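You operate a simulated robot arm through the tools that you are given. There is no shell and no other tool.

The job below is to be done with a simulated two-armed robot. You get a single attempt, and the scene is never put back.

## Task
Put the wound 12 mm mandrel under the lit magnifier.
Fine: switch the magnifier on, open the clamp, stand the mandrel in the white holder, then swing the magnifier over it.

Only the result counts: the job must be done as asked and must still hold three seconds after the hand-in. Knocking over, shifting, dropping, spilling or breaking anything else fails it.

## Robot
Two 7-joint arms with two-finger parallel grippers on one trunk that stands fixed in place. Base frame: the origin is at the foot of the trunk, x ahead of it, y to its left, z up; the work surface is at about z = 90. Units: cm, rad, N and s.
The left shoulder is at [6, 14.3, 97.8], the right one opposite. With the tool pointing down near the work surface each hand reaches from about 30 to 72 cm from the base axis, measured 20 degrees to its own side. Payload 1.57 kg a hand.
The tool frame of a hand sits at the grasp point between the pads (the TCP): z along the fingers, y along the line on which they close. The tips reach 3 cm beyond it. The gripper opens to 11 cm. The fingers are 2.4 cm wide and 1.2 cm thick; the gripper's body (4.8 by 11.2 cm) begins 7.8 cm behind the TCP.
Orientation is that of the tool frame in the base frame, as [roll, pitch, yaw] about the fixed x, y, z axes, in that order (R = Rz(yaw) Ry(pitch) Rx(roll)). With the fingers straight down and closing along the base's y, the tool's x points along the base's -x, its y along +y and its z along -z.

## Interface
- The arms move only by the tool move_arm. It takes "left_deltas", "right_deltas" or both (then of equal length, played together; a hand with none holds still); each is a list of rows, each a list of 7 numbers: the shift along the tool's x, y, z in cm, then the turn, a rotation vector about the tool's x, y, z in rad, then the gripper command, from -1 (fully open) to 1 (shut), values between in proportion. In form: [[tx, ty, tz, wx, wy, wz, jaw], ...]. A call has 1 to 20 rows; each row is the pose to reach, as a shift and turn from the pose commanded when the call began, along the tool's axes at that moment. Rows are played at 5 a second. More than 5 cm and 0.15 rad between two rows, or a gripper value outside its range, and nothing of the call is played. A pose out of reach is approached as far as the arm can. The call stops where the force on the tool passes 70 N (or 10 N more than at its start, if that is more) or the arm is blocked; 0.2 s more then pass. Each finger travels about 4.5 cm/s and halts on what it meets, pressing with about 39 N; the grip force reading is that of the motor and also rises with nothing between the fingers. The clock runs only during rows and for 0.2 s after the last one: add rows that repeat a pose to give the fingers time. It gives the time, the measured TCP pose, the force on the tool (base axes), the opening and the grip force at its end, in the units of the frame above (readings bear some noise), with the torque about the TCP (base axes, N m) and any sound that the robot's microphone picked up.
- Cameras (640 x 400 px; columns grow to the right, rows downward): "scene" is now at [4.67, 2.07, 158.94]; the picture's right is [0.26, -0.97, 0.00], its down [-0.71, -0.19, -0.67] and it looks along [0.65, 0.18, -0.74] (base axes); focal length 356 px, centre (320, 200). "left" rides on the left gripper at [7, -1.6, -14.1] in its tool frame; the picture's right is [0.23, 0.97, 0.00], its down [-0.86, 0.20, -0.48] and it looks along [-0.47, 0.11, 0.88] (tool axes); focal length 222 px, centre (320, 200). "right" rides on the right gripper at [7, 1.6, -14.1] in its tool frame; the picture's right is [-0.23, 0.97, 0.00], its down [-0.86, -0.20, -0.48] and it looks along [-0.47, -0.11, 0.88] (tool axes); focal length 222 px, centre (320, 200).
- get_image(camera): a new picture of that camera. No time passes.
- move_column(by): slides the trunk up (or, below 0, down) by that many cm; the arms and the scene camera ride with it, the base frame stays. It gives what a move gives, with no picture.
- aim_head(pan, tilt): turns the head with the scene camera to pan (to the left, within 1.501 rad either way) and tilt (down, from -0.506 to 1.204), counted from straight ahead of the robot. It gives what a move gives.
- pixel_to_xyz(camera, pixels): for up to 12 pixels [column, row] of the newest picture of that camera ("zoom" is the newest enlarged one), the place [x, y, z] in the base frame of the surface seen there, good to about 0.2 cm. No time passes.
- enlarge(camera, box): a new picture of the part [left, top, right, bottom] of that camera's present view, enlarged. No time passes.
- job_done(): hands the job in; it is judged then, once.

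Open the grippers and draw the arms clear of the work before you hand the job in, unless the task says otherwise.

The tools are called as a command line: name --argument value ..., lists and objects as JSON in quotes. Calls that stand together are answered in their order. move_arm: Moves the arms, as the interface text tells. Its arguments: {"type":"object","properties":{"left_deltas":{"type":"array"},"right_deltas":{"type":"array"}},"required":[]} The other tools are called the same way: move_column (by) slides the trunk up or down; aim_head (pan, tilt) turns the head that bears the scene camera; get_image (camera) takes a picture; pixel_to_xyz (camera, pixels) gives the place of the surface under pixels of a picture; enlarge (camera, box) takes an enlarged picture of a part of a camera's view; job_done () hands the job in.

At the start:

```text
time: 0.0
left_position: [39.27, 24.28, 116.73]
left_orientation: [3.141, -0.003, -3.141]
left_wrist_force: [0.3, 0.3, -0.6]
left_ft_torque: [0.0, -0.03, -0.06]
left_gripper_width: 11.01
left_grasp_force: 0.0
right_position: [45.41, -8.43, 116.77]
right_orientation: [3.141, 0.002, -3.141]
right_wrist_force: [0.5, 0.5, -0.1]
right_ft_torque: [0.01, 0.01, 0.01]
right_gripper_width: 11.0
right_grasp_force: 0.1
trunk travel left (down, up): [-57.7, 1.3]
head pan, tilt: [0.265, 0.833]
```

scene: 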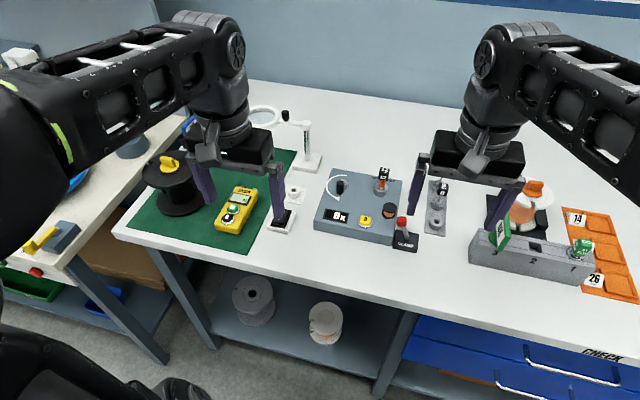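
right: 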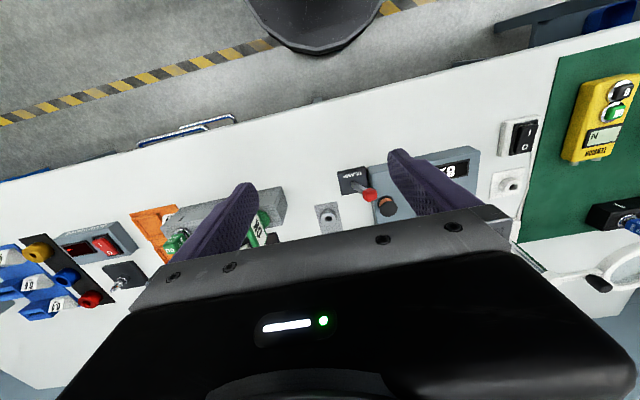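
left: 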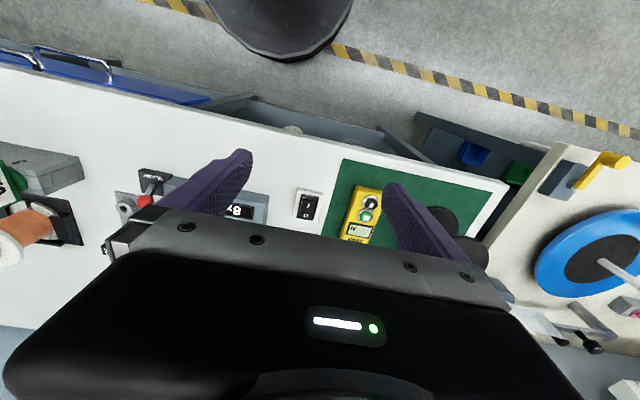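

The scene shows a grey machine around (360,205), a magnifier near (265,115), and a rocker switch near (282,222). I'll enlarge these parts to see details.

enlarge --camera "scene" --box '[230, 90, 350, 165]'

enlarge --camera "scene" --box '[250, 160, 460, 290]'

enlarge --camera "scene" --box '[400, 160, 640, 310]'

enlarge --camera "scene" --box '[120, 90, 330, 260]'

```text
5.33 times, centred on (290, 128) of scene
```

zoom: 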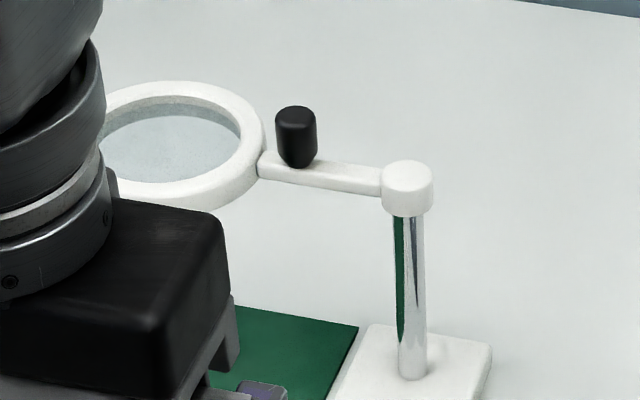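

```text
3.05 times, centred on (355, 225) of scene
```

zoom: 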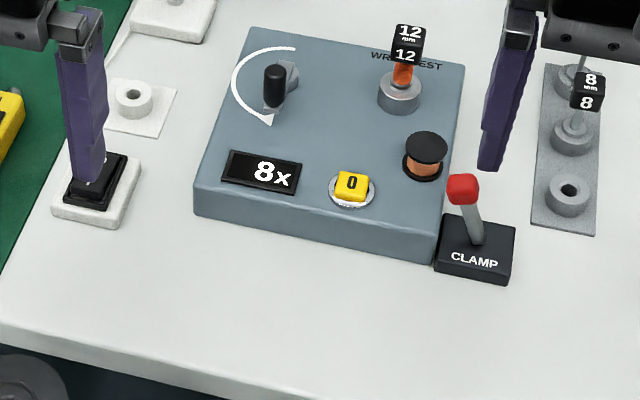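

```text
2.67 times, centred on (520, 235) of scene
```

zoom: 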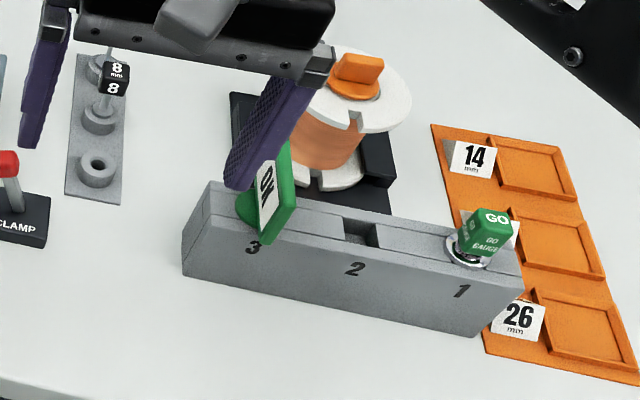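

```text
2.35 times, centred on (225, 175) of scene
```

zoom: 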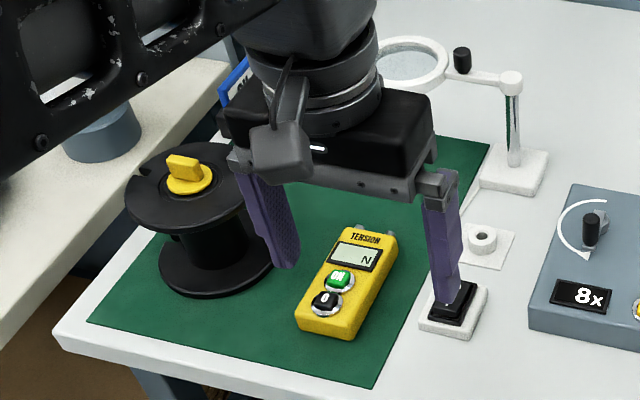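

The zooms show the wound 12 mm mandrel in the machine's chuck, the CLAMP lever in front, the white holder at (293,193), and the rocker switch at (282,222). I'll measure the key points in the scene view.

get_image --camera "scene"

pixel_to_xyz --camera "scene" --pixels '[[383, 171], [382, 185], [381, 190], [294, 190], [290, 200], [404, 221], [405, 243], [364, 223], [306, 123], [286, 115], [265, 122], [308, 162]]'

enlarge --camera "left" --box '[280, 170, 400, 245]'

enlarge --camera "right" --box '[320, 100, 640, 300]'

enlarge --camera "left" --box '[60, 130, 280, 270]'

```text
taken
```

scene: 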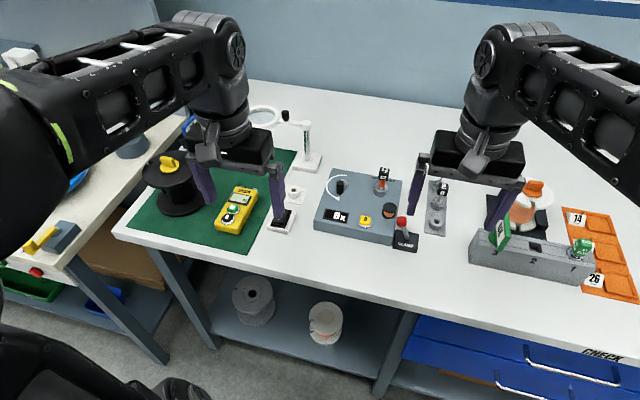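

```text
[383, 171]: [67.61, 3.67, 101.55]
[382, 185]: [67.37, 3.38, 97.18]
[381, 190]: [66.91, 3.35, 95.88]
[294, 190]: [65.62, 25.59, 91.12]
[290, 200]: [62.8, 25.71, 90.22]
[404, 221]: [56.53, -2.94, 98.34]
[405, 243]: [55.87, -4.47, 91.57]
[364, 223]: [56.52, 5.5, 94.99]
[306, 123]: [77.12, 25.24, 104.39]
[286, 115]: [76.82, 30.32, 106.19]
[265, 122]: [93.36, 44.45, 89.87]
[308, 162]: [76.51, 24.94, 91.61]
```

```text
5.33 times, centred on (340, 208) of left
```

zoom: 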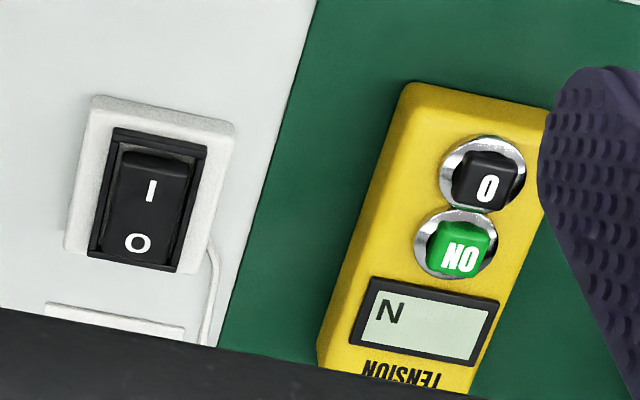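

```text
2.00 times, centred on (480, 200) of right
```

zoom: 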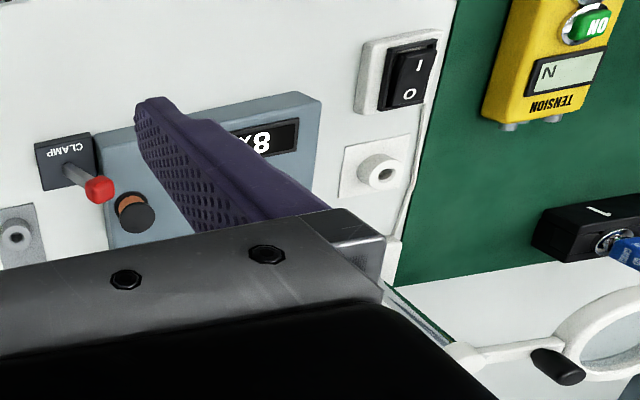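

```text
2.86 times, centred on (170, 200) of left
```

zoom: 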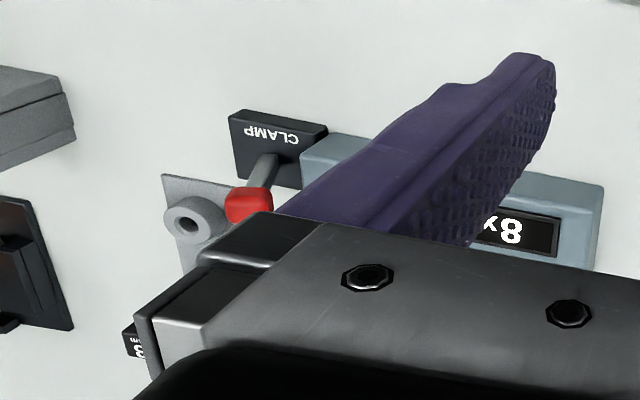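

The rocker beside the mat, left view near (308,208), has a cord running toward the magnifier base, and its "I" end is nearer the robot. I'll measure the rocker and zoom on the lever and lens.

get_image --camera "left"

pixel_to_xyz --camera "left" --pixels '[[308, 201], [308, 206], [306, 211], [305, 216], [304, 220], [299, 217], [316, 212], [296, 195], [321, 196]]'

enlarge --camera "left" --box '[284, 184, 332, 224]'

enlarge --camera "scene" --box '[370, 200, 434, 260]'

enlarge --camera "scene" --box '[350, 155, 414, 200]'

enlarge --camera "scene" --box '[264, 175, 328, 240]'

```text
taken
```

left: 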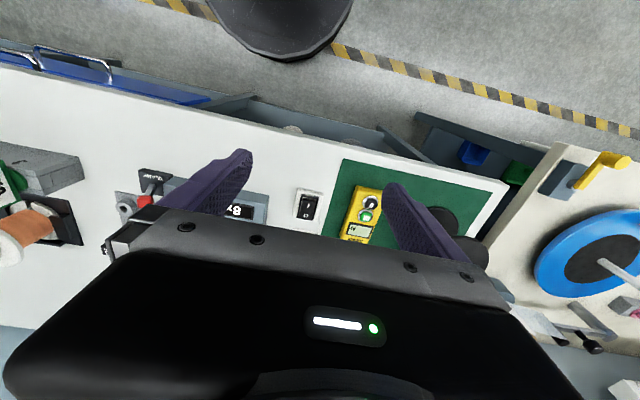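

```text
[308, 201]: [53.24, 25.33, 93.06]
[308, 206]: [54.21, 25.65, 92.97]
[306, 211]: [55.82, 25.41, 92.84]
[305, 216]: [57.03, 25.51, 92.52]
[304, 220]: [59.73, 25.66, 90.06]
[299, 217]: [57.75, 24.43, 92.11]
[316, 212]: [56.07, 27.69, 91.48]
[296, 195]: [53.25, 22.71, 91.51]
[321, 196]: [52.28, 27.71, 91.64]
```

```text
10.00 times, centred on (308, 204) of left
```

zoom: 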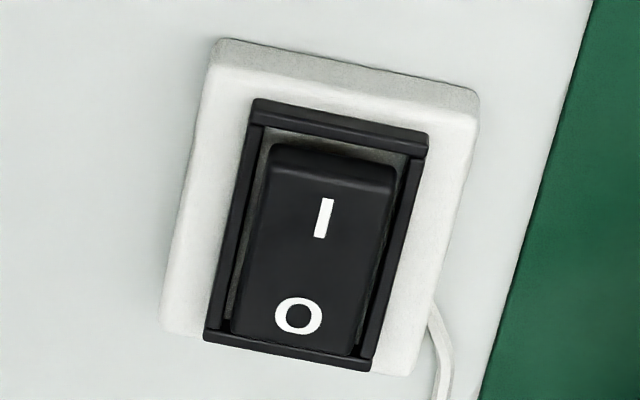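

```text
6.67 times, centred on (402, 230) of scene
```

zoom: 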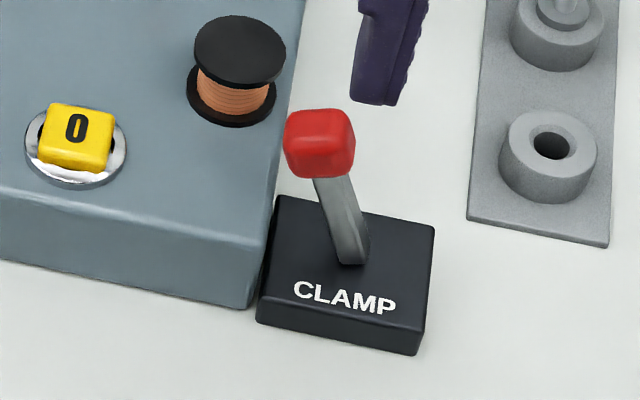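

```text
8.89 times, centred on (382, 178) of scene
```

zoom: 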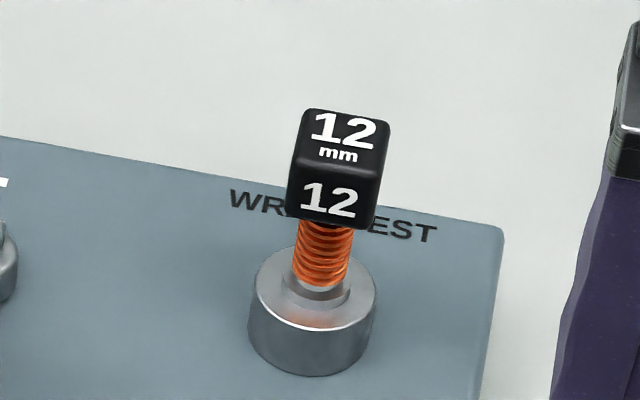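

```text
6.15 times, centred on (296, 208) of scene
```

zoom: 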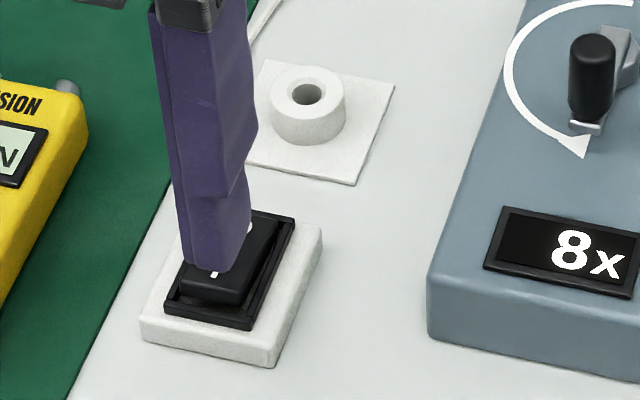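

The rocker's I end (53.3, 25.4, z 93.1) is raised, so the lamp is off. I'll close the left gripper and bring it above that end.

move_arm --left_deltas '[[-4.5, 0.4, 0, 0, 0, 0, 0], [-9, 0.8, 0, 0, 0, 0, 1], [-13, 1.1, 3, 0, 0, 0, 1], [-14.2, 1.2, 7, 0, 0, 0, 1], [-14.2, 1.2, 11.5, 0, 0, 0, 1], [-14.2, 1.2, 16, 0, 0, 0, 1], [-14.2, 1.2, 18, 0, 0, 0, 1], [-14.2, 1.2, 18, 0, 0, 0, 1], [-14.2, 1.2, 18, 0, 0, 0, 1]]'

get_image --camera "scene"

get_image --camera "left"

enlarge --camera "scene" --box '[240, 150, 340, 240]'

```text
time: 2.0
left_position: [52.82, 25.2, 98.84]
left_orientation: [-3.141, -0.001, 3.142]
left_wrist_force: [-0.1, -0.4, 0.0]
left_ft_torque: [-0.05, -0.01, 0.0]
left_gripper_width: 0.0
left_grasp_force: 21.0
left hand out of reach, approached as far as the arm can: row 2, 7, 8, 9
right_position: [45.3, -8.43, 116.88]
right_orientation: [-3.141, 0.001, -3.141]
right_wrist_force: [-0.3, 0.0, -0.4]
right_ft_torque: [-0.01, -0.03, -0.02]
right_gripper_width: 10.99
right_grasp_force: 0.0
trunk travel left (down, up): [-57.7, 1.3]
head pan, tilt: [0.265, 0.833]
```

```text
taken
```

scene: 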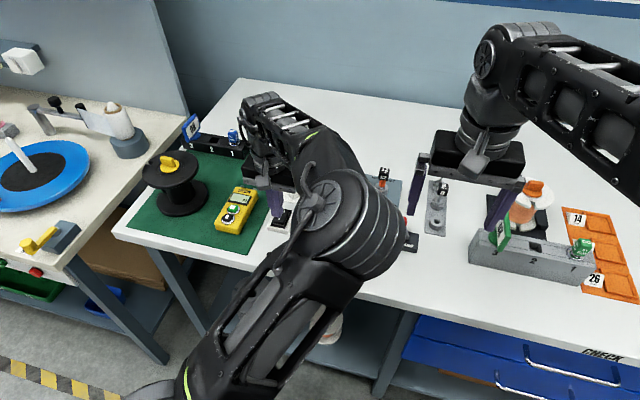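

```text
taken
```

left: 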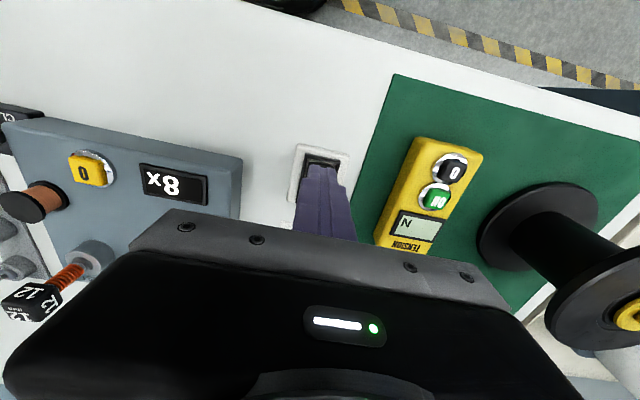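

```text
4.44 times, centred on (290, 195) of scene
```

zoom: 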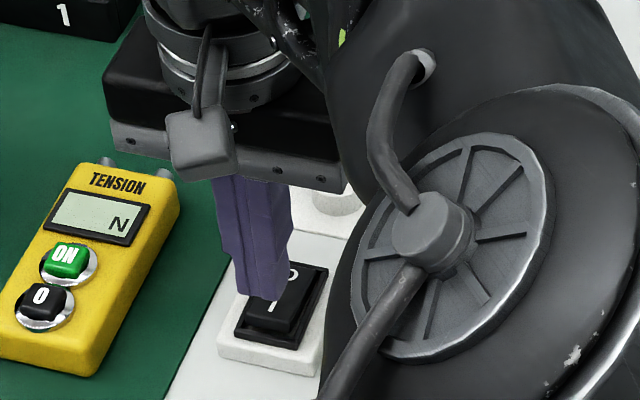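

The closed left fingertips sit over the rocker, but the arm fell 0.6 cm short in x. I'll descend part of the way and look again.

move_arm --left_deltas '[[-0.3, 0.15, 1, 0, 0, 0, 1], [-0.5, 0.2, 2, 0, 0, 0, 1], [-0.5, 0.2, 2, 0, 0, 0, 1]]'

enlarge --camera "left" --box '[270, 130, 370, 210]'

enlarge --camera "scene" --box '[250, 180, 320, 240]'

```text
time: 2.8
left_position: [52.86, 24.99, 97.09]
left_orientation: [-3.141, -0.002, -3.142]
left_wrist_force: [-0.8, 0.4, -0.3]
left_ft_torque: [-0.03, 0.01, -0.04]
left_gripper_width: 0.0
left_grasp_force: 21.0
left hand out of reach, approached as far as the arm can: row 1, 2, 3
right_position: [45.27, -8.61, 116.8]
right_orientation: [-3.141, 0.003, -3.141]
right_wrist_force: [-0.3, 0.1, 0.8]
right_ft_torque: [0.01, 0.02, 0.0]
right_gripper_width: 11.01
right_grasp_force: 0.0
trunk travel left (down, up): [-57.7, 1.3]
head pan, tilt: [0.265, 0.833]
```

```text
5.00 times, centred on (320, 170) of left
```

zoom: 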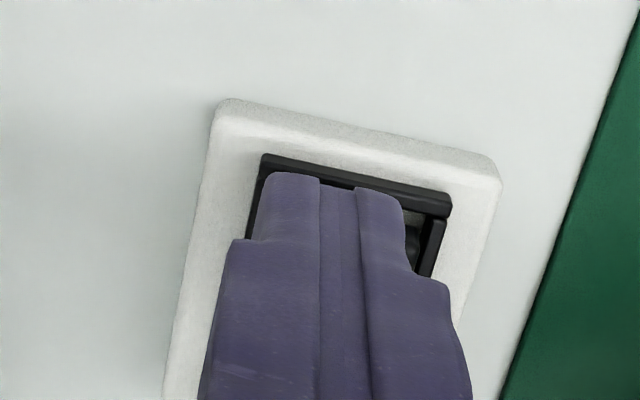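

```text
6.67 times, centred on (285, 210) of scene
```

zoom: 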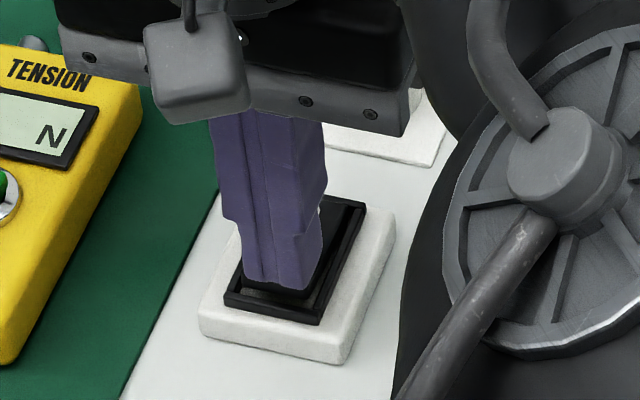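

The tips are about 1 cm above the rocker's near end. I'll measure the frame and the finger edges in this view.

enlarge --camera "left" --box '[270, 130, 370, 210]'

pixel_to_xyz --camera "zoom" --pixels '[[270, 160], [440, 203], [360, 183], [412, 240], [290, 178], [380, 192], [265, 235], [410, 265], [235, 140], [485, 180]]'

```text
5.00 times, centred on (320, 170) of left
```

zoom: 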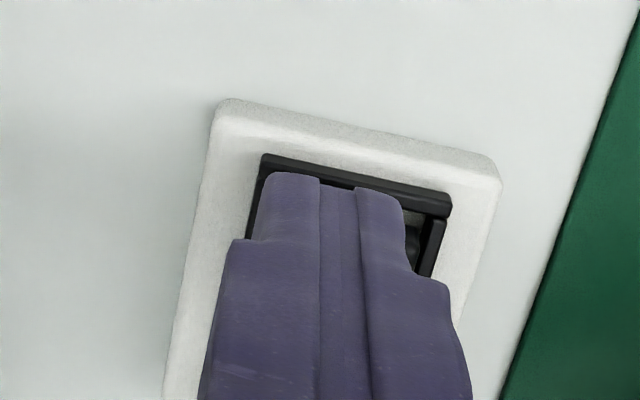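

```text
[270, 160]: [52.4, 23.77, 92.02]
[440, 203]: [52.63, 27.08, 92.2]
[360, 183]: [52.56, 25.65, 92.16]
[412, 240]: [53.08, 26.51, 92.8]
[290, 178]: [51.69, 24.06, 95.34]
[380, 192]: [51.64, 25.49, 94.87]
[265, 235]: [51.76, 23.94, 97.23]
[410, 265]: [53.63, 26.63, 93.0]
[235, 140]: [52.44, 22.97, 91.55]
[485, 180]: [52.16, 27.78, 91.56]
```

The frame top is at z 92.1, lower than a pressed rocker end, so pressing here should work. I'll press down slowly.

move_arm --left_deltas '[[0, 0, 0.6, 0, 0, 0, 1], [0, 0, 1.0, 0, 0, 0, 1], [0, 0, 1.3, 0, 0, 0, 1], [0, 0, 1.6, 0, 0, 0, 1], [0, 0, 1.8, 0, 0, 0, 1], [0, 0, 1.8, 0, 0, 0, 1]]'

enlarge --camera "left" --box '[270, 130, 370, 210]'

get_image --camera "scene"

```text
time: 4.2
left_position: [52.5, 24.55, 95.81]
left_orientation: [3.141, 0.001, 3.14]
left_wrist_force: [-0.7, -0.6, 0.2]
left_ft_torque: [0.01, 0.02, 0.0]
left_gripper_width: 0.0
left_grasp_force: 21.4
left hand out of reach, approached as far as the arm can: row 1, 2, 3, 4, 5, 6
right_position: [45.39, -8.46, 116.8]
right_orientation: [3.141, 0.001, 3.141]
right_wrist_force: [0.6, -0.3, 1.2]
right_ft_torque: [0.0, -0.01, -0.01]
right_gripper_width: 10.98
right_grasp_force: 0.0
trunk travel left (down, up): [-57.7, 1.3]
head pan, tilt: [0.265, 0.833]
```

```text
5.00 times, centred on (320, 170) of left
```

zoom: 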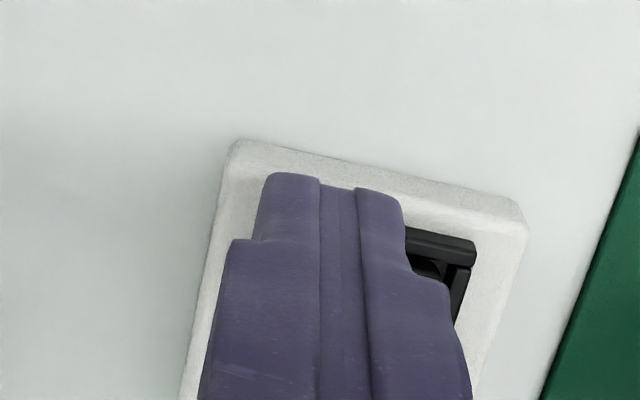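

```text
taken
```

scene: 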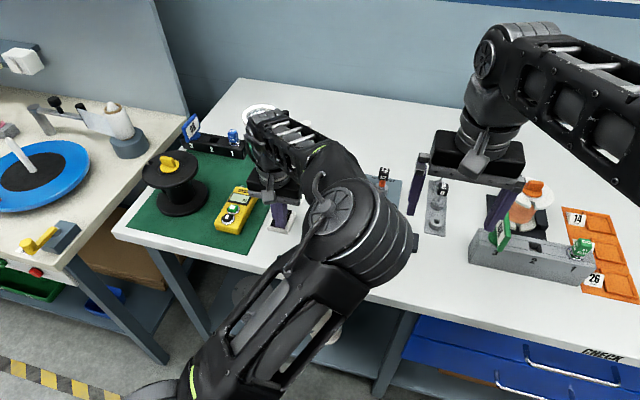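

The arm is drifting short (52.5, 24.6) rather than pressing; it seems to be near a joint limit. I'll measure where the elbow is to understand the configuration.

pixel_to_xyz --camera "scene" --pixels '[[325, 220], [375, 250], [360, 185], [408, 240], [250, 340], [190, 395], [290, 130], [265, 160], [490, 50], [560, 80], [480, 130], [620, 130]]'

get_image --camera "right"

```text
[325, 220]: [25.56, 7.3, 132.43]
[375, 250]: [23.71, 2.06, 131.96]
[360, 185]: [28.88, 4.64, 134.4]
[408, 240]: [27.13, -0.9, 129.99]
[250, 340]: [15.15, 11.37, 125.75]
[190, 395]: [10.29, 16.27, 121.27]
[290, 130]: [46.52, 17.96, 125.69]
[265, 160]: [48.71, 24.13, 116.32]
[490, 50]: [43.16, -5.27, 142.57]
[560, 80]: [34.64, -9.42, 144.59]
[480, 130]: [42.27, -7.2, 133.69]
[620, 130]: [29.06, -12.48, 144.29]
```

```text
taken
```

right: 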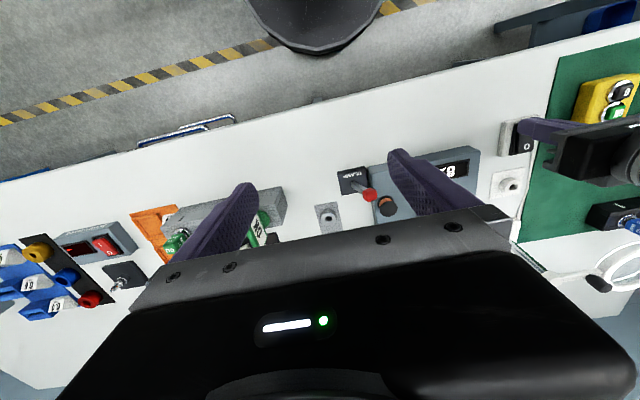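

The left elbow swung inward to (26, 4, 130), an awkward configuration. I'll lift back up and return to the start pose to try another approach.

move_arm --left_deltas '[[0, 0, -3, 0, 0, 0, 1], [0, 0, -7, 0, 0, 0, 1], [0, 0, -11, 0, 0, 0, 1], [1.5, 0, -15, 0, 0, 0, 1], [4, -0.2, -19, 0, 0, 0, 1], [8, -0.4, -21, 0, 0, 0, 1], [12, -0.6, -21, 0, 0, 0, 1], [13.3, -0.6, -21, 0, 0, 0, 1], [13.3, -0.6, -21, 0, 0, 0, 1]]'

get_image --camera "scene"

```text
time: 6.2
left_position: [39.14, 23.94, 116.9]
left_orientation: [3.141, -0.002, -3.141]
left_wrist_force: [-0.4, 0.5, -0.9]
left_ft_torque: [-0.01, 0.0, 0.01]
left_gripper_width: 0.01
left_grasp_force: 21.0
right_position: [45.37, -8.52, 116.78]
right_orientation: [3.139, 0.002, -3.141]
right_wrist_force: [0.1, -0.1, -0.1]
right_ft_torque: [0.02, -0.01, 0.01]
right_gripper_width: 10.99
right_grasp_force: 0.0
trunk travel left (down, up): [-57.7, 1.3]
head pan, tilt: [0.265, 0.833]
```

```text
taken
```

scene: 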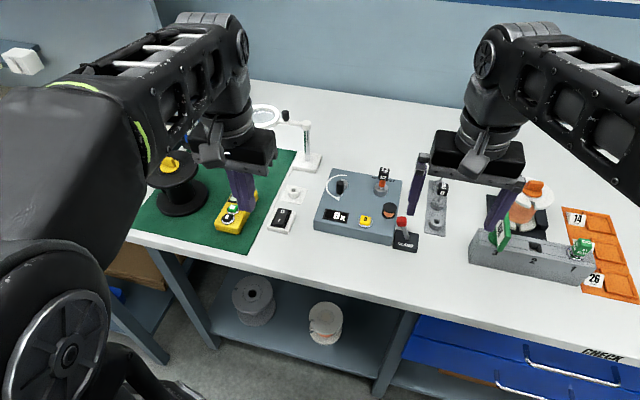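

The arm is back at its start configuration. I'll step forward gradually at height to see when the elbow shifts.

move_arm --left_deltas '[[-3, 0.4, 0, 0, 0, 0, 1], [-6, 0.8, 0, 0, 0, 0, 1], [-6, 0.8, 0, 0, 0, 0, 1]]'

get_image --camera "scene"

pixel_to_xyz --camera "scene" --pixels '[[300, 262], [290, 119], [306, 122], [276, 136], [265, 128], [260, 108], [283, 217]]'

```text
time: 7.0
left_position: [45.14, 24.86, 116.83]
left_orientation: [-3.141, 0.001, -3.141]
left_wrist_force: [0.2, 0.5, -0.4]
left_ft_torque: [0.01, 0.01, -0.01]
left_gripper_width: 0.03
left_grasp_force: 21.8
right_position: [45.33, -8.32, 116.87]
right_orientation: [3.141, 0.002, 3.141]
right_wrist_force: [0.8, 0.1, -0.7]
right_ft_torque: [-0.01, 0.0, -0.03]
right_gripper_width: 11.02
right_grasp_force: 0.0
trunk travel left (down, up): [-57.7, 1.3]
head pan, tilt: [0.265, 0.833]
```

```text
taken
```

scene: 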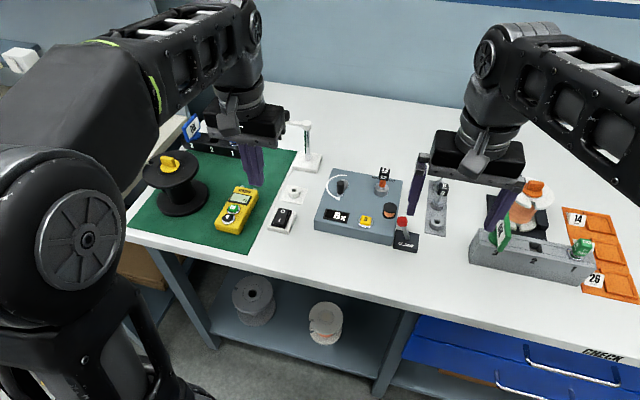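

```text
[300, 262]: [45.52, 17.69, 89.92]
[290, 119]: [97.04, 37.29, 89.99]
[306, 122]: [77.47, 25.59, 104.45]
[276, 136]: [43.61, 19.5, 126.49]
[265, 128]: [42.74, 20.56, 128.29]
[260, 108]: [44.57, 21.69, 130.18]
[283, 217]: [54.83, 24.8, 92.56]
```

The elbow remains on the left at x = 45. I'll go down here in place before advancing.

move_arm --left_deltas '[[0, 0, 4, 0, 0, 0, 1], [0, 0, 8, 0, 0, 0, 1], [0, 0, 12, 0, 0, 0, 1], [0, 0, 16, 0, 0, 0, 1], [0, 0, 16, 0, 0, 0, 1]]'

get_image --camera "scene"

```text
time: 8.2
left_position: [45.25, 24.66, 100.78]
left_orientation: [3.141, 0.001, 3.141]
left_wrist_force: [0.3, -0.2, 0.3]
left_ft_torque: [-0.03, -0.01, -0.01]
left_gripper_width: 0.0
left_grasp_force: 21.7
right_position: [45.43, -8.36, 116.8]
right_orientation: [3.141, 0.001, -3.139]
right_wrist_force: [-0.1, -0.3, -0.2]
right_ft_torque: [0.01, 0.0, 0.02]
right_gripper_width: 11.02
right_grasp_force: 0.1
trunk travel left (down, up): [-57.7, 1.3]
head pan, tilt: [0.265, 0.833]
```

```text
taken
```

scene: 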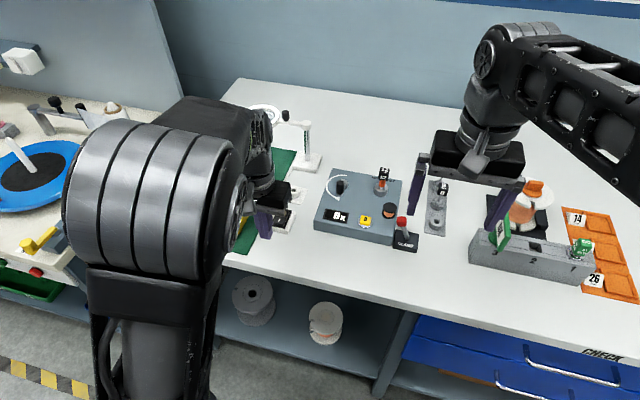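

The elbow stays on the outer side at this height. I'll now advance forward over the rocker's I end, at z about 98.

move_arm --left_deltas '[[-2.5, 0.2, 0, 0, 0, 0, 1], [-5, 0.4, 0, 0, 0, 0, 1], [-7, 0.6, 0, 0, 0, 0, 1], [-8.5, 0.7, 0, 0, 0, 0, 1], [-8.5, 0.7, 0, 0, 0, 0, 1]]'

get_image --camera "scene"

enlarge --camera "left" --box '[270, 130, 370, 210]'

```text
time: 9.4
left_position: [53.77, 25.17, 101.03]
left_orientation: [3.141, 0.006, 3.135]
left_wrist_force: [-0.1, 0.2, -0.2]
left_ft_torque: [-0.08, 0.0, -0.05]
left_gripper_width: 0.01
left_grasp_force: 21.6
left hand out of reach, approached as far as the arm can: row 4, 5
right_position: [45.31, -8.38, 116.87]
right_orientation: [3.14, 0.001, -3.14]
right_wrist_force: [-0.8, 0.2, 0.4]
right_ft_torque: [0.01, -0.01, -0.04]
right_gripper_width: 10.98
right_grasp_force: 0.0
trunk travel left (down, up): [-57.7, 1.3]
head pan, tilt: [0.265, 0.833]
```

```text
taken
```

scene: 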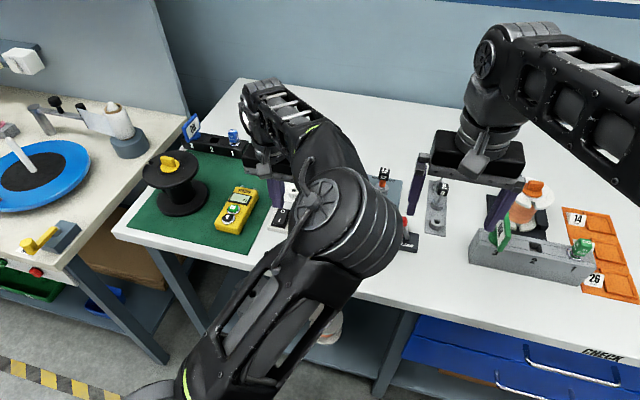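

```text
5.00 times, centred on (320, 170) of left
```

zoom: 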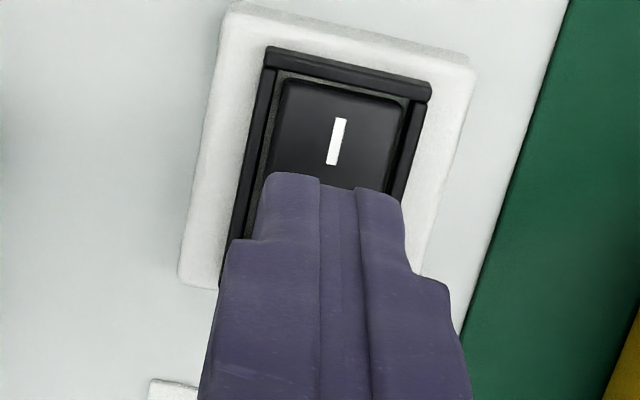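

The elbow swings inward again past x≈52, which seems to be the cause of the shortfall. I'll try turning the hand about vertical in both directions to see whether the reach improves.

move_arm --left_deltas '[[0, 0, 0, 0, 0, -0.12, 1], [0, 0, 0, 0, 0, -0.24, 1], [0, 0, 0, 0, 0, -0.36, 1], [0, 0, 0, 0, 0, -0.48, 1], [0, 0, 0, 0, 0, -0.48, 1]]'

get_image --camera "scene"

```text
time: 10.6
left_position: [53.68, 25.16, 100.91]
left_orientation: [3.141, -0.002, -2.658]
left_wrist_force: [0.0, 0.1, -1.0]
left_ft_torque: [-0.02, 0.0, 0.02]
left_gripper_width: 0.02
left_grasp_force: 21.4
right_position: [45.43, -8.48, 116.73]
right_orientation: [3.141, 0.002, 3.141]
right_wrist_force: [0.2, -0.3, 0.1]
right_ft_torque: [0.01, -0.02, -0.05]
right_gripper_width: 11.02
right_grasp_force: 0.1
trunk travel left (down, up): [-57.7, 1.3]
head pan, tilt: [0.265, 0.833]
```

```text
taken
```

scene: 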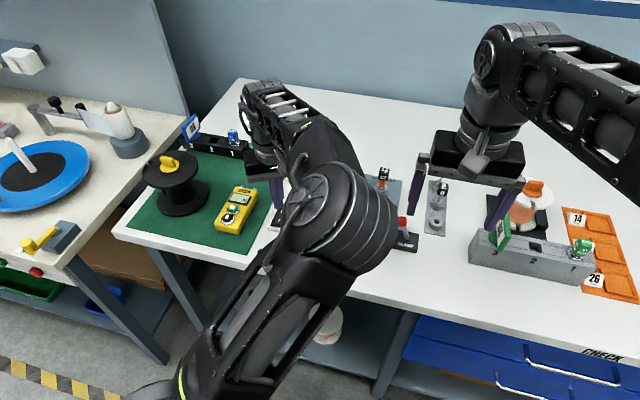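

With the hand turned +0.48 rad the pose is fully reached. I'll descend here toward the rocker's I end.

move_arm --left_deltas '[[0, 0, 1.5, 0, 0, 0, 1], [0, 0, 3, 0, 0, 0, 1], [0, 0, 4.3, 0, 0, 0, 1], [0, 0, 4.3, 0, 0, 0, 1]]'

enlarge --camera "left" --box '[270, 130, 370, 210]'

```text
time: 11.6
left_position: [53.12, 24.45, 96.86]
left_orientation: [-3.141, 0.0, -2.662]
left_wrist_force: [0.4, 0.6, 0.6]
left_ft_torque: [0.01, 0.0, 0.01]
left_gripper_width: 0.0
left_grasp_force: 21.3
left hand out of reach, approached as far as the arm can: row 1, 2, 3, 4
right_position: [45.27, -8.39, 116.79]
right_orientation: [3.141, 0.002, 3.14]
right_wrist_force: [-0.8, 0.4, 0.0]
right_ft_torque: [0.01, 0.0, 0.03]
right_gripper_width: 10.97
right_grasp_force: 0.1
trunk travel left (down, up): [-57.7, 1.3]
head pan, tilt: [0.265, 0.833]
```

```text
5.00 times, centred on (320, 170) of left
```

zoom: 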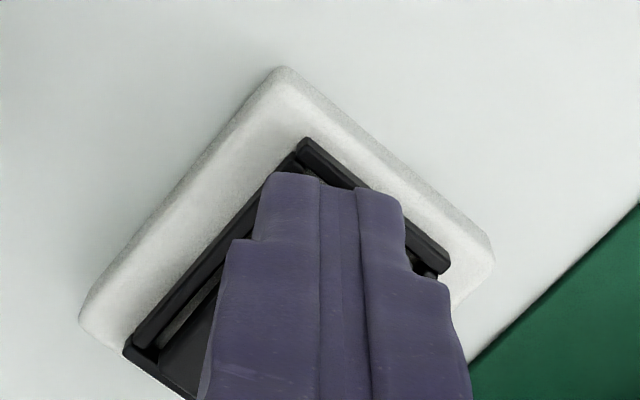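

Descending still pulls the hand short, so I'll work with a lower trunk instead. First I'll lift both hands.

move_arm --left_deltas '[[0, 0, -4, 0, 0, 0, 1], [0, 0, -8, 0, 0, 0, 1], [0, 0, -12, 0, 0, 0, 1], [0, 0, -16, 0, 0, 0, 1], [0, 0, -18, 0, 0, 0, 1], [0, 0, -18, 0, 0, 0, 1]]' --right_deltas '[[0, 0, -3, 0, 0, 0, -1], [1, 0, -6, 0, 0, 0, -1], [2, 0, -9, 0, 0, 0, -1], [4, 0, -12, 0, 0, 0, -1], [6, 0, -12, 0, 0, 0, -1], [6, 0, -12, 0, 0, 0, -1]]'

get_image --camera "scene"

```text
time: 13.0
left_position: [52.56, 24.55, 114.81]
left_orientation: [-3.139, 0.01, -2.661]
left_wrist_force: [-2.1, -0.6, 0.4]
left_ft_torque: [0.03, -0.05, 0.01]
left_gripper_width: 0.03
left_grasp_force: 21.3
left hand out of reach, approached as far as the arm can: row 5, 6
right_position: [41.92, -10.53, 117.77]
right_orientation: [-3.137, 0.007, -3.141]
right_wrist_force: [-1.6, 0.1, -0.4]
right_ft_torque: [0.06, -0.02, 0.0]
right_gripper_width: 11.01
right_grasp_force: 0.1
right hand out of reach, approached as far as the arm can: row 1, 2, 3, 4, 5, 6
trunk travel left (down, up): [-57.7, 1.3]
head pan, tilt: [0.265, 0.833]
```

```text
taken
```

scene: 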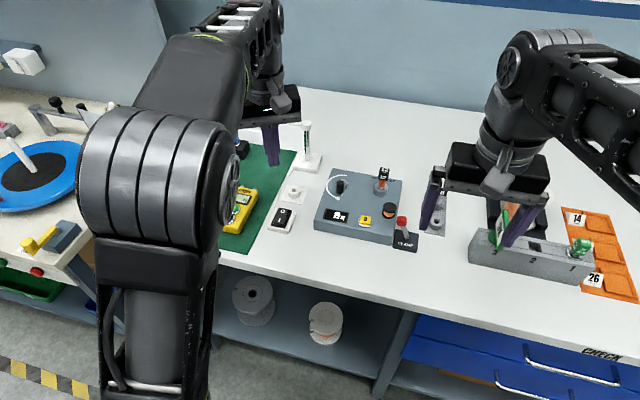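

Both hands are up around z 115–118. I'll check the heights of things beneath the right hand before lowering the trunk.

pixel_to_xyz --camera "scene" --pixels '[[500, 215], [476, 262], [580, 246], [403, 222], [537, 195], [384, 169], [160, 180], [215, 110], [265, 110], [300, 128], [270, 145]]'

```text
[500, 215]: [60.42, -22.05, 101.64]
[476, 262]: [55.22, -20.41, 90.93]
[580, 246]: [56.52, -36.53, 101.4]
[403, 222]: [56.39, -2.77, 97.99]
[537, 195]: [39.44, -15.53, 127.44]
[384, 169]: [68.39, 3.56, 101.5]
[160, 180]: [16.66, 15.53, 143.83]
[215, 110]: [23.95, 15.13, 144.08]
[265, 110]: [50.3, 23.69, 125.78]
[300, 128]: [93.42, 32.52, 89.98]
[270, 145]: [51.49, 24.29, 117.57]
```

Everything under the right hand is clear (objects begin at x≈55, up to z≈102). I'll lower the trunk 10 cm.

move_column --by -10

get_image --camera "scene"

get_image --camera "left"

```text
time: 14.3
left_position: [52.83, 24.55, 104.71]
left_orientation: [-3.141, 0.007, -2.66]
left_wrist_force: [0.4, -0.7, -0.9]
left_ft_torque: [0.05, 0.02, 0.0]
left_gripper_width: 0.0
left_grasp_force: 21.2
right_position: [42.27, -10.65, 107.67]
right_orientation: [-3.135, 0.007, 3.14]
right_wrist_force: [-0.4, 0.0, 0.0]
right_ft_torque: [-0.03, 0.0, -0.01]
right_gripper_width: 10.99
right_grasp_force: 0.0
trunk travel left (down, up): [-47.7, 11.3]
head pan, tilt: [0.265, 0.833]
```

```text
taken
```

scene: 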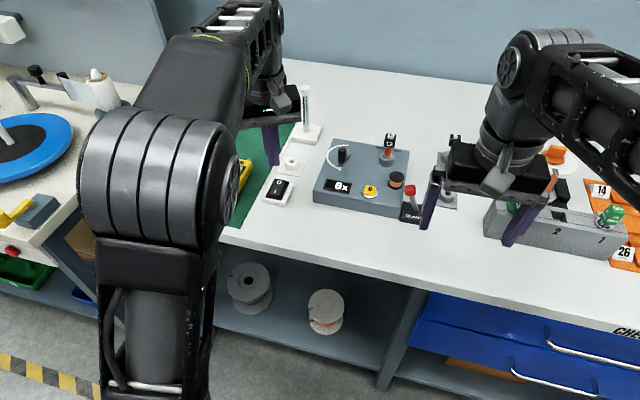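

```text
taken
```

left: 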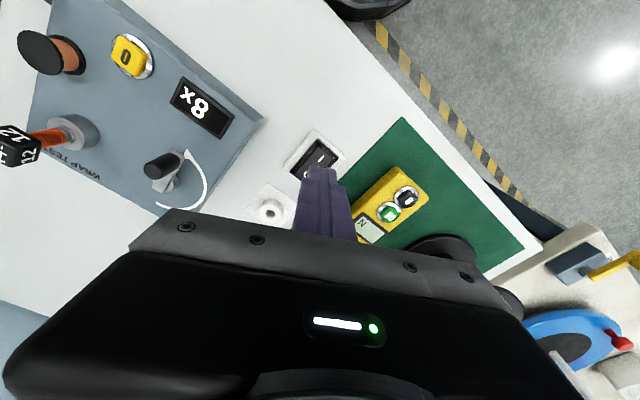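

The trunk is lowered and the left fingers hover near the rocker. I'll move them over the I end at about z 98.

move_arm --left_deltas '[[-0.6, 0.2, 2, 0, 0, 0, 1], [-1.2, 0.38, 4, 0, 0, 0, 1], [-1.2, 0.38, 6.5, 0, 0, 0, 1], [-1.2, 0.38, 6.5, 0, 0, 0, 1]]'

enlarge --camera "left" --box '[270, 130, 370, 210]'

get_image --camera "scene"

```text
time: 15.3
left_position: [53.93, 25.33, 98.28]
left_orientation: [-3.14, 0.007, -2.66]
left_wrist_force: [-0.5, 0.5, -0.3]
left_ft_torque: [0.03, -0.01, -0.03]
left_gripper_width: 0.0
left_grasp_force: 21.2
right_position: [42.14, -10.6, 107.68]
right_orientation: [-3.135, 0.008, 3.141]
right_wrist_force: [0.4, 0.0, 0.2]
right_ft_torque: [0.04, -0.04, 0.03]
right_gripper_width: 10.99
right_grasp_force: 0.0
trunk travel left (down, up): [-47.7, 11.3]
head pan, tilt: [0.265, 0.833]
```

```text
5.00 times, centred on (320, 170) of left
```

zoom: 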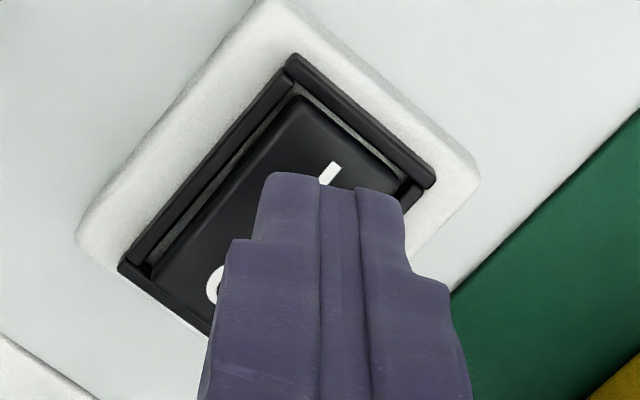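

```text
taken
```

scene: 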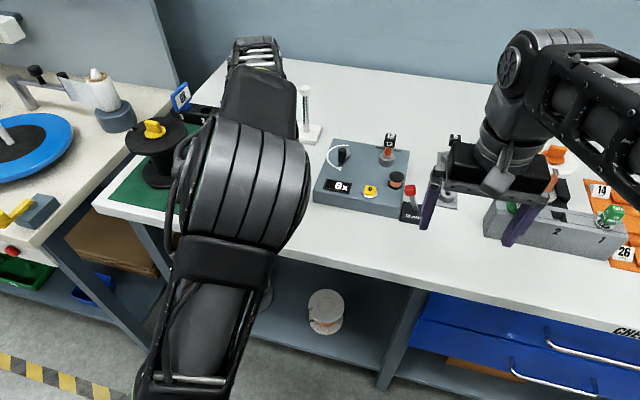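

No reach warning now; tips are at z≈95.3 over the I mark. I'll shift 0.5 cm nearer and press down.

move_arm --left_deltas '[[0.44, 0.23, 1, 0, 0, 0, 1], [0.44, 0.23, 1.8, 0, 0, 0, 1], [0.44, 0.23, 2.2, 0, 0, 0, 1], [0.44, 0.23, 2.6, 0, 0, 0, 1], [0.44, 0.23, 2.9, 0, 0, 0, 1], [0.44, 0.23, 3.1, 0, 0, 0, 1], [0.44, 0.23, 3.1, 0, 0, 0, 1]]'

enlarge --camera "left" --box '[270, 130, 370, 210]'

```text
time: 16.9
left_position: [53.36, 25.4, 95.64]
left_orientation: [-3.137, 0.02, -2.66]
left_wrist_force: [0.7, 4.3, 60.6]
left_ft_torque: [0.02, -0.87, 0.19]
left_gripper_width: 0.0
left_grasp_force: 21.4
right_position: [41.84, -10.55, 107.94]
right_orientation: [-3.137, 0.011, -3.141]
right_wrist_force: [0.2, -0.1, 0.4]
right_ft_torque: [-0.01, -0.01, -0.02]
right_gripper_width: 10.98
right_grasp_force: 0.0
trunk travel left (down, up): [-47.7, 11.3]
head pan, tilt: [0.265, 0.833]
```

```text
5.00 times, centred on (320, 170) of left
```

zoom: 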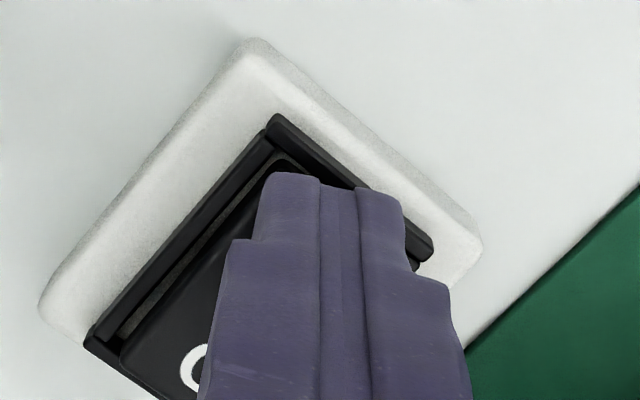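

Force reached 60 N with tips at z≈92.6. I'll lift off and see whether the rocker switched.

move_arm --left_deltas '[[0, 0, -2, 0, 0, 0, 1], [2, 0, -5, 0, 0, 0, 1], [5, 0, -5, 0, 0, 0, 1], [5, 0, -5, 0, 0, 0, 1]]'

get_image --camera "left"

enlarge --camera "left" --box '[260, 150, 400, 240]'

get_image --camera "scene"

```text
time: 17.9
left_position: [48.85, 23.12, 100.08]
left_orientation: [-3.14, 0.004, -2.661]
left_wrist_force: [-0.9, 0.3, 0.3]
left_ft_torque: [0.02, 0.02, 0.0]
left_gripper_width: 0.0
left_grasp_force: 21.0
right_position: [42.14, -10.56, 107.71]
right_orientation: [-3.134, 0.007, -3.141]
right_wrist_force: [-0.6, -0.4, 0.2]
right_ft_torque: [-0.03, -0.01, -0.02]
right_gripper_width: 11.02
right_grasp_force: 0.0
trunk travel left (down, up): [-47.7, 11.3]
head pan, tilt: [0.265, 0.833]
```

```text
taken
```

left: 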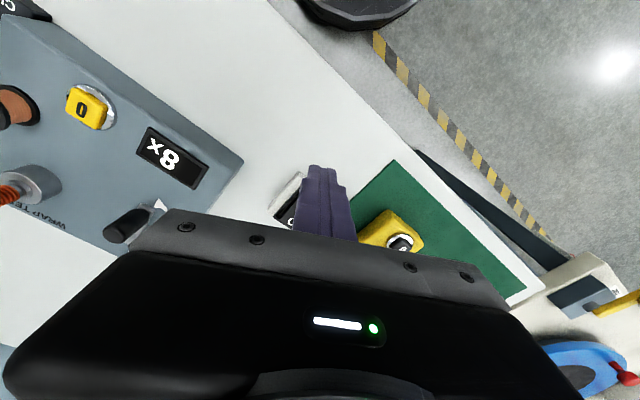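

```text
4.44 times, centred on (330, 195) of left
```

zoom: 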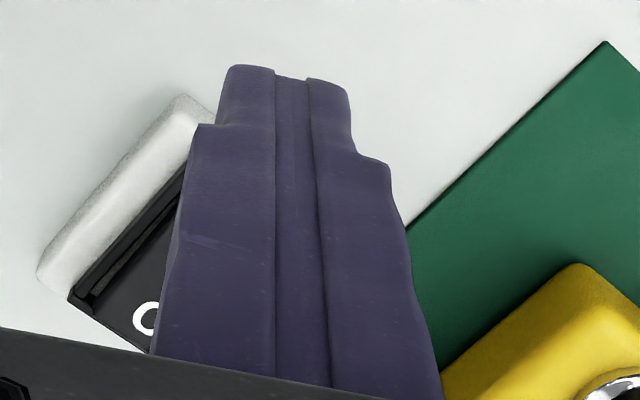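

```text
taken
```

scene: 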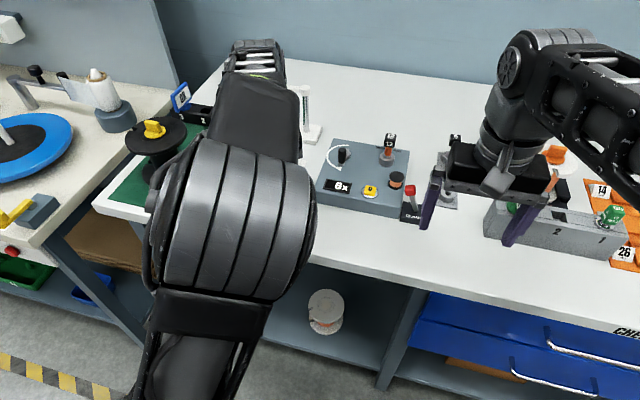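

The finger blocks the view. I'll move the hand left and up to see the switch and the magnifier ring.

move_arm --left_deltas '[[0, 3, -3, 0, 0, 0, 1], [0, 6, -6, 0, 0, 0, 1], [0, 9, -7, 0, 0, 0, 1], [0, 9, -7, 0, 0, 0, 1]]'

get_image --camera "left"

get_image --camera "scene"

```text
time: 18.9
left_position: [44.69, 31.03, 107.1]
left_orientation: [3.141, 0.007, -2.661]
left_wrist_force: [0.3, 0.2, 0.2]
left_ft_torque: [-0.01, 0.0, 0.0]
left_gripper_width: 0.01
left_grasp_force: 21.3
right_position: [42.16, -10.6, 107.75]
right_orientation: [-3.133, 0.007, -3.142]
right_wrist_force: [-0.1, -0.4, -0.3]
right_ft_torque: [0.0, 0.03, -0.02]
right_gripper_width: 11.0
right_grasp_force: 0.0
trunk travel left (down, up): [-47.7, 11.3]
head pan, tilt: [0.265, 0.833]
```

```text
taken
```

left: 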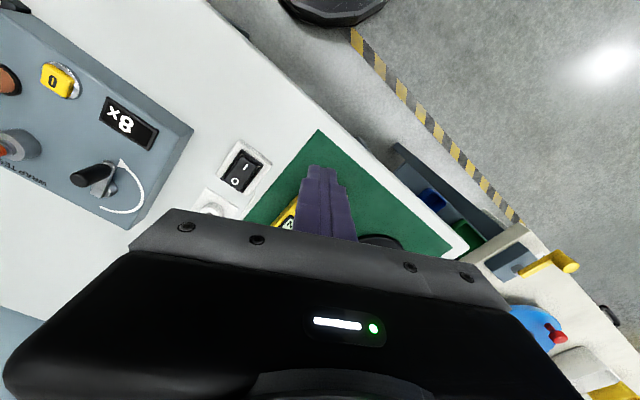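

```text
taken
```

scene: 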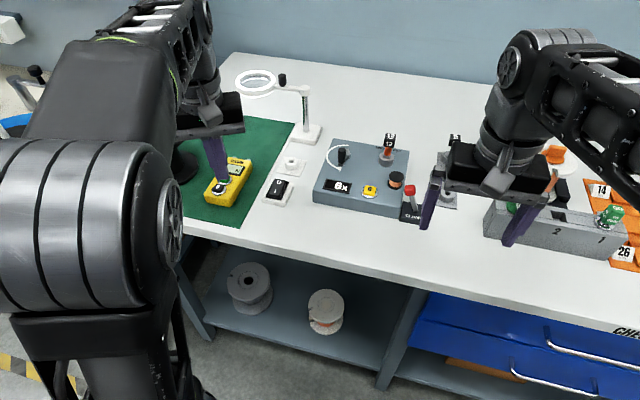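

enlarge --camera "left" --box '[210, 130, 290, 200]'

enlarge --camera "scene" --box '[220, 55, 340, 145]'

enlarge --camera "scene" --box '[250, 140, 330, 210]'

pixel_to_xyz --camera "scene" --pixels '[[283, 78], [305, 88], [276, 90], [240, 80], [255, 73], [255, 95], [305, 130], [293, 161], [292, 167], [279, 185]]'

```text
5.71 times, centred on (250, 165) of left
```

zoom: 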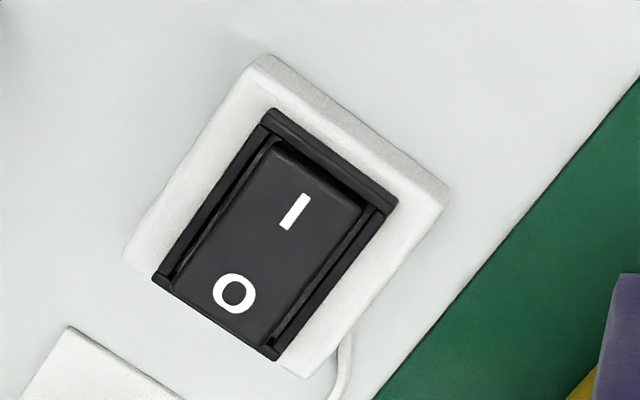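

```text
4.44 times, centred on (280, 100) of scene
```

zoom: 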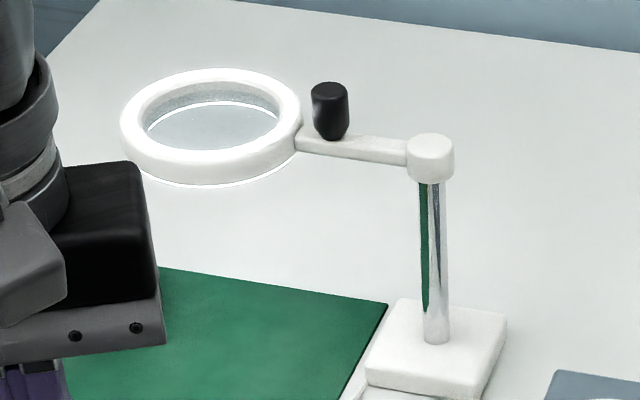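

```text
5.71 times, centred on (290, 175) of scene
```

zoom: 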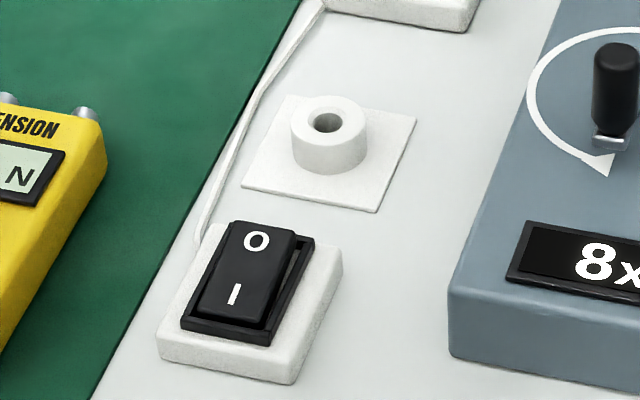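

```text
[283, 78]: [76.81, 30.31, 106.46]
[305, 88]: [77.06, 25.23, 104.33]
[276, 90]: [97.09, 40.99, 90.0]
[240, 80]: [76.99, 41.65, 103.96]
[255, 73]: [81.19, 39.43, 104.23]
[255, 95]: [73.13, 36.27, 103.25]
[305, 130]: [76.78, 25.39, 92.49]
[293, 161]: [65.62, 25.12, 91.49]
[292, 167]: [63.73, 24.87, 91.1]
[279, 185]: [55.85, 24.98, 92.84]
```

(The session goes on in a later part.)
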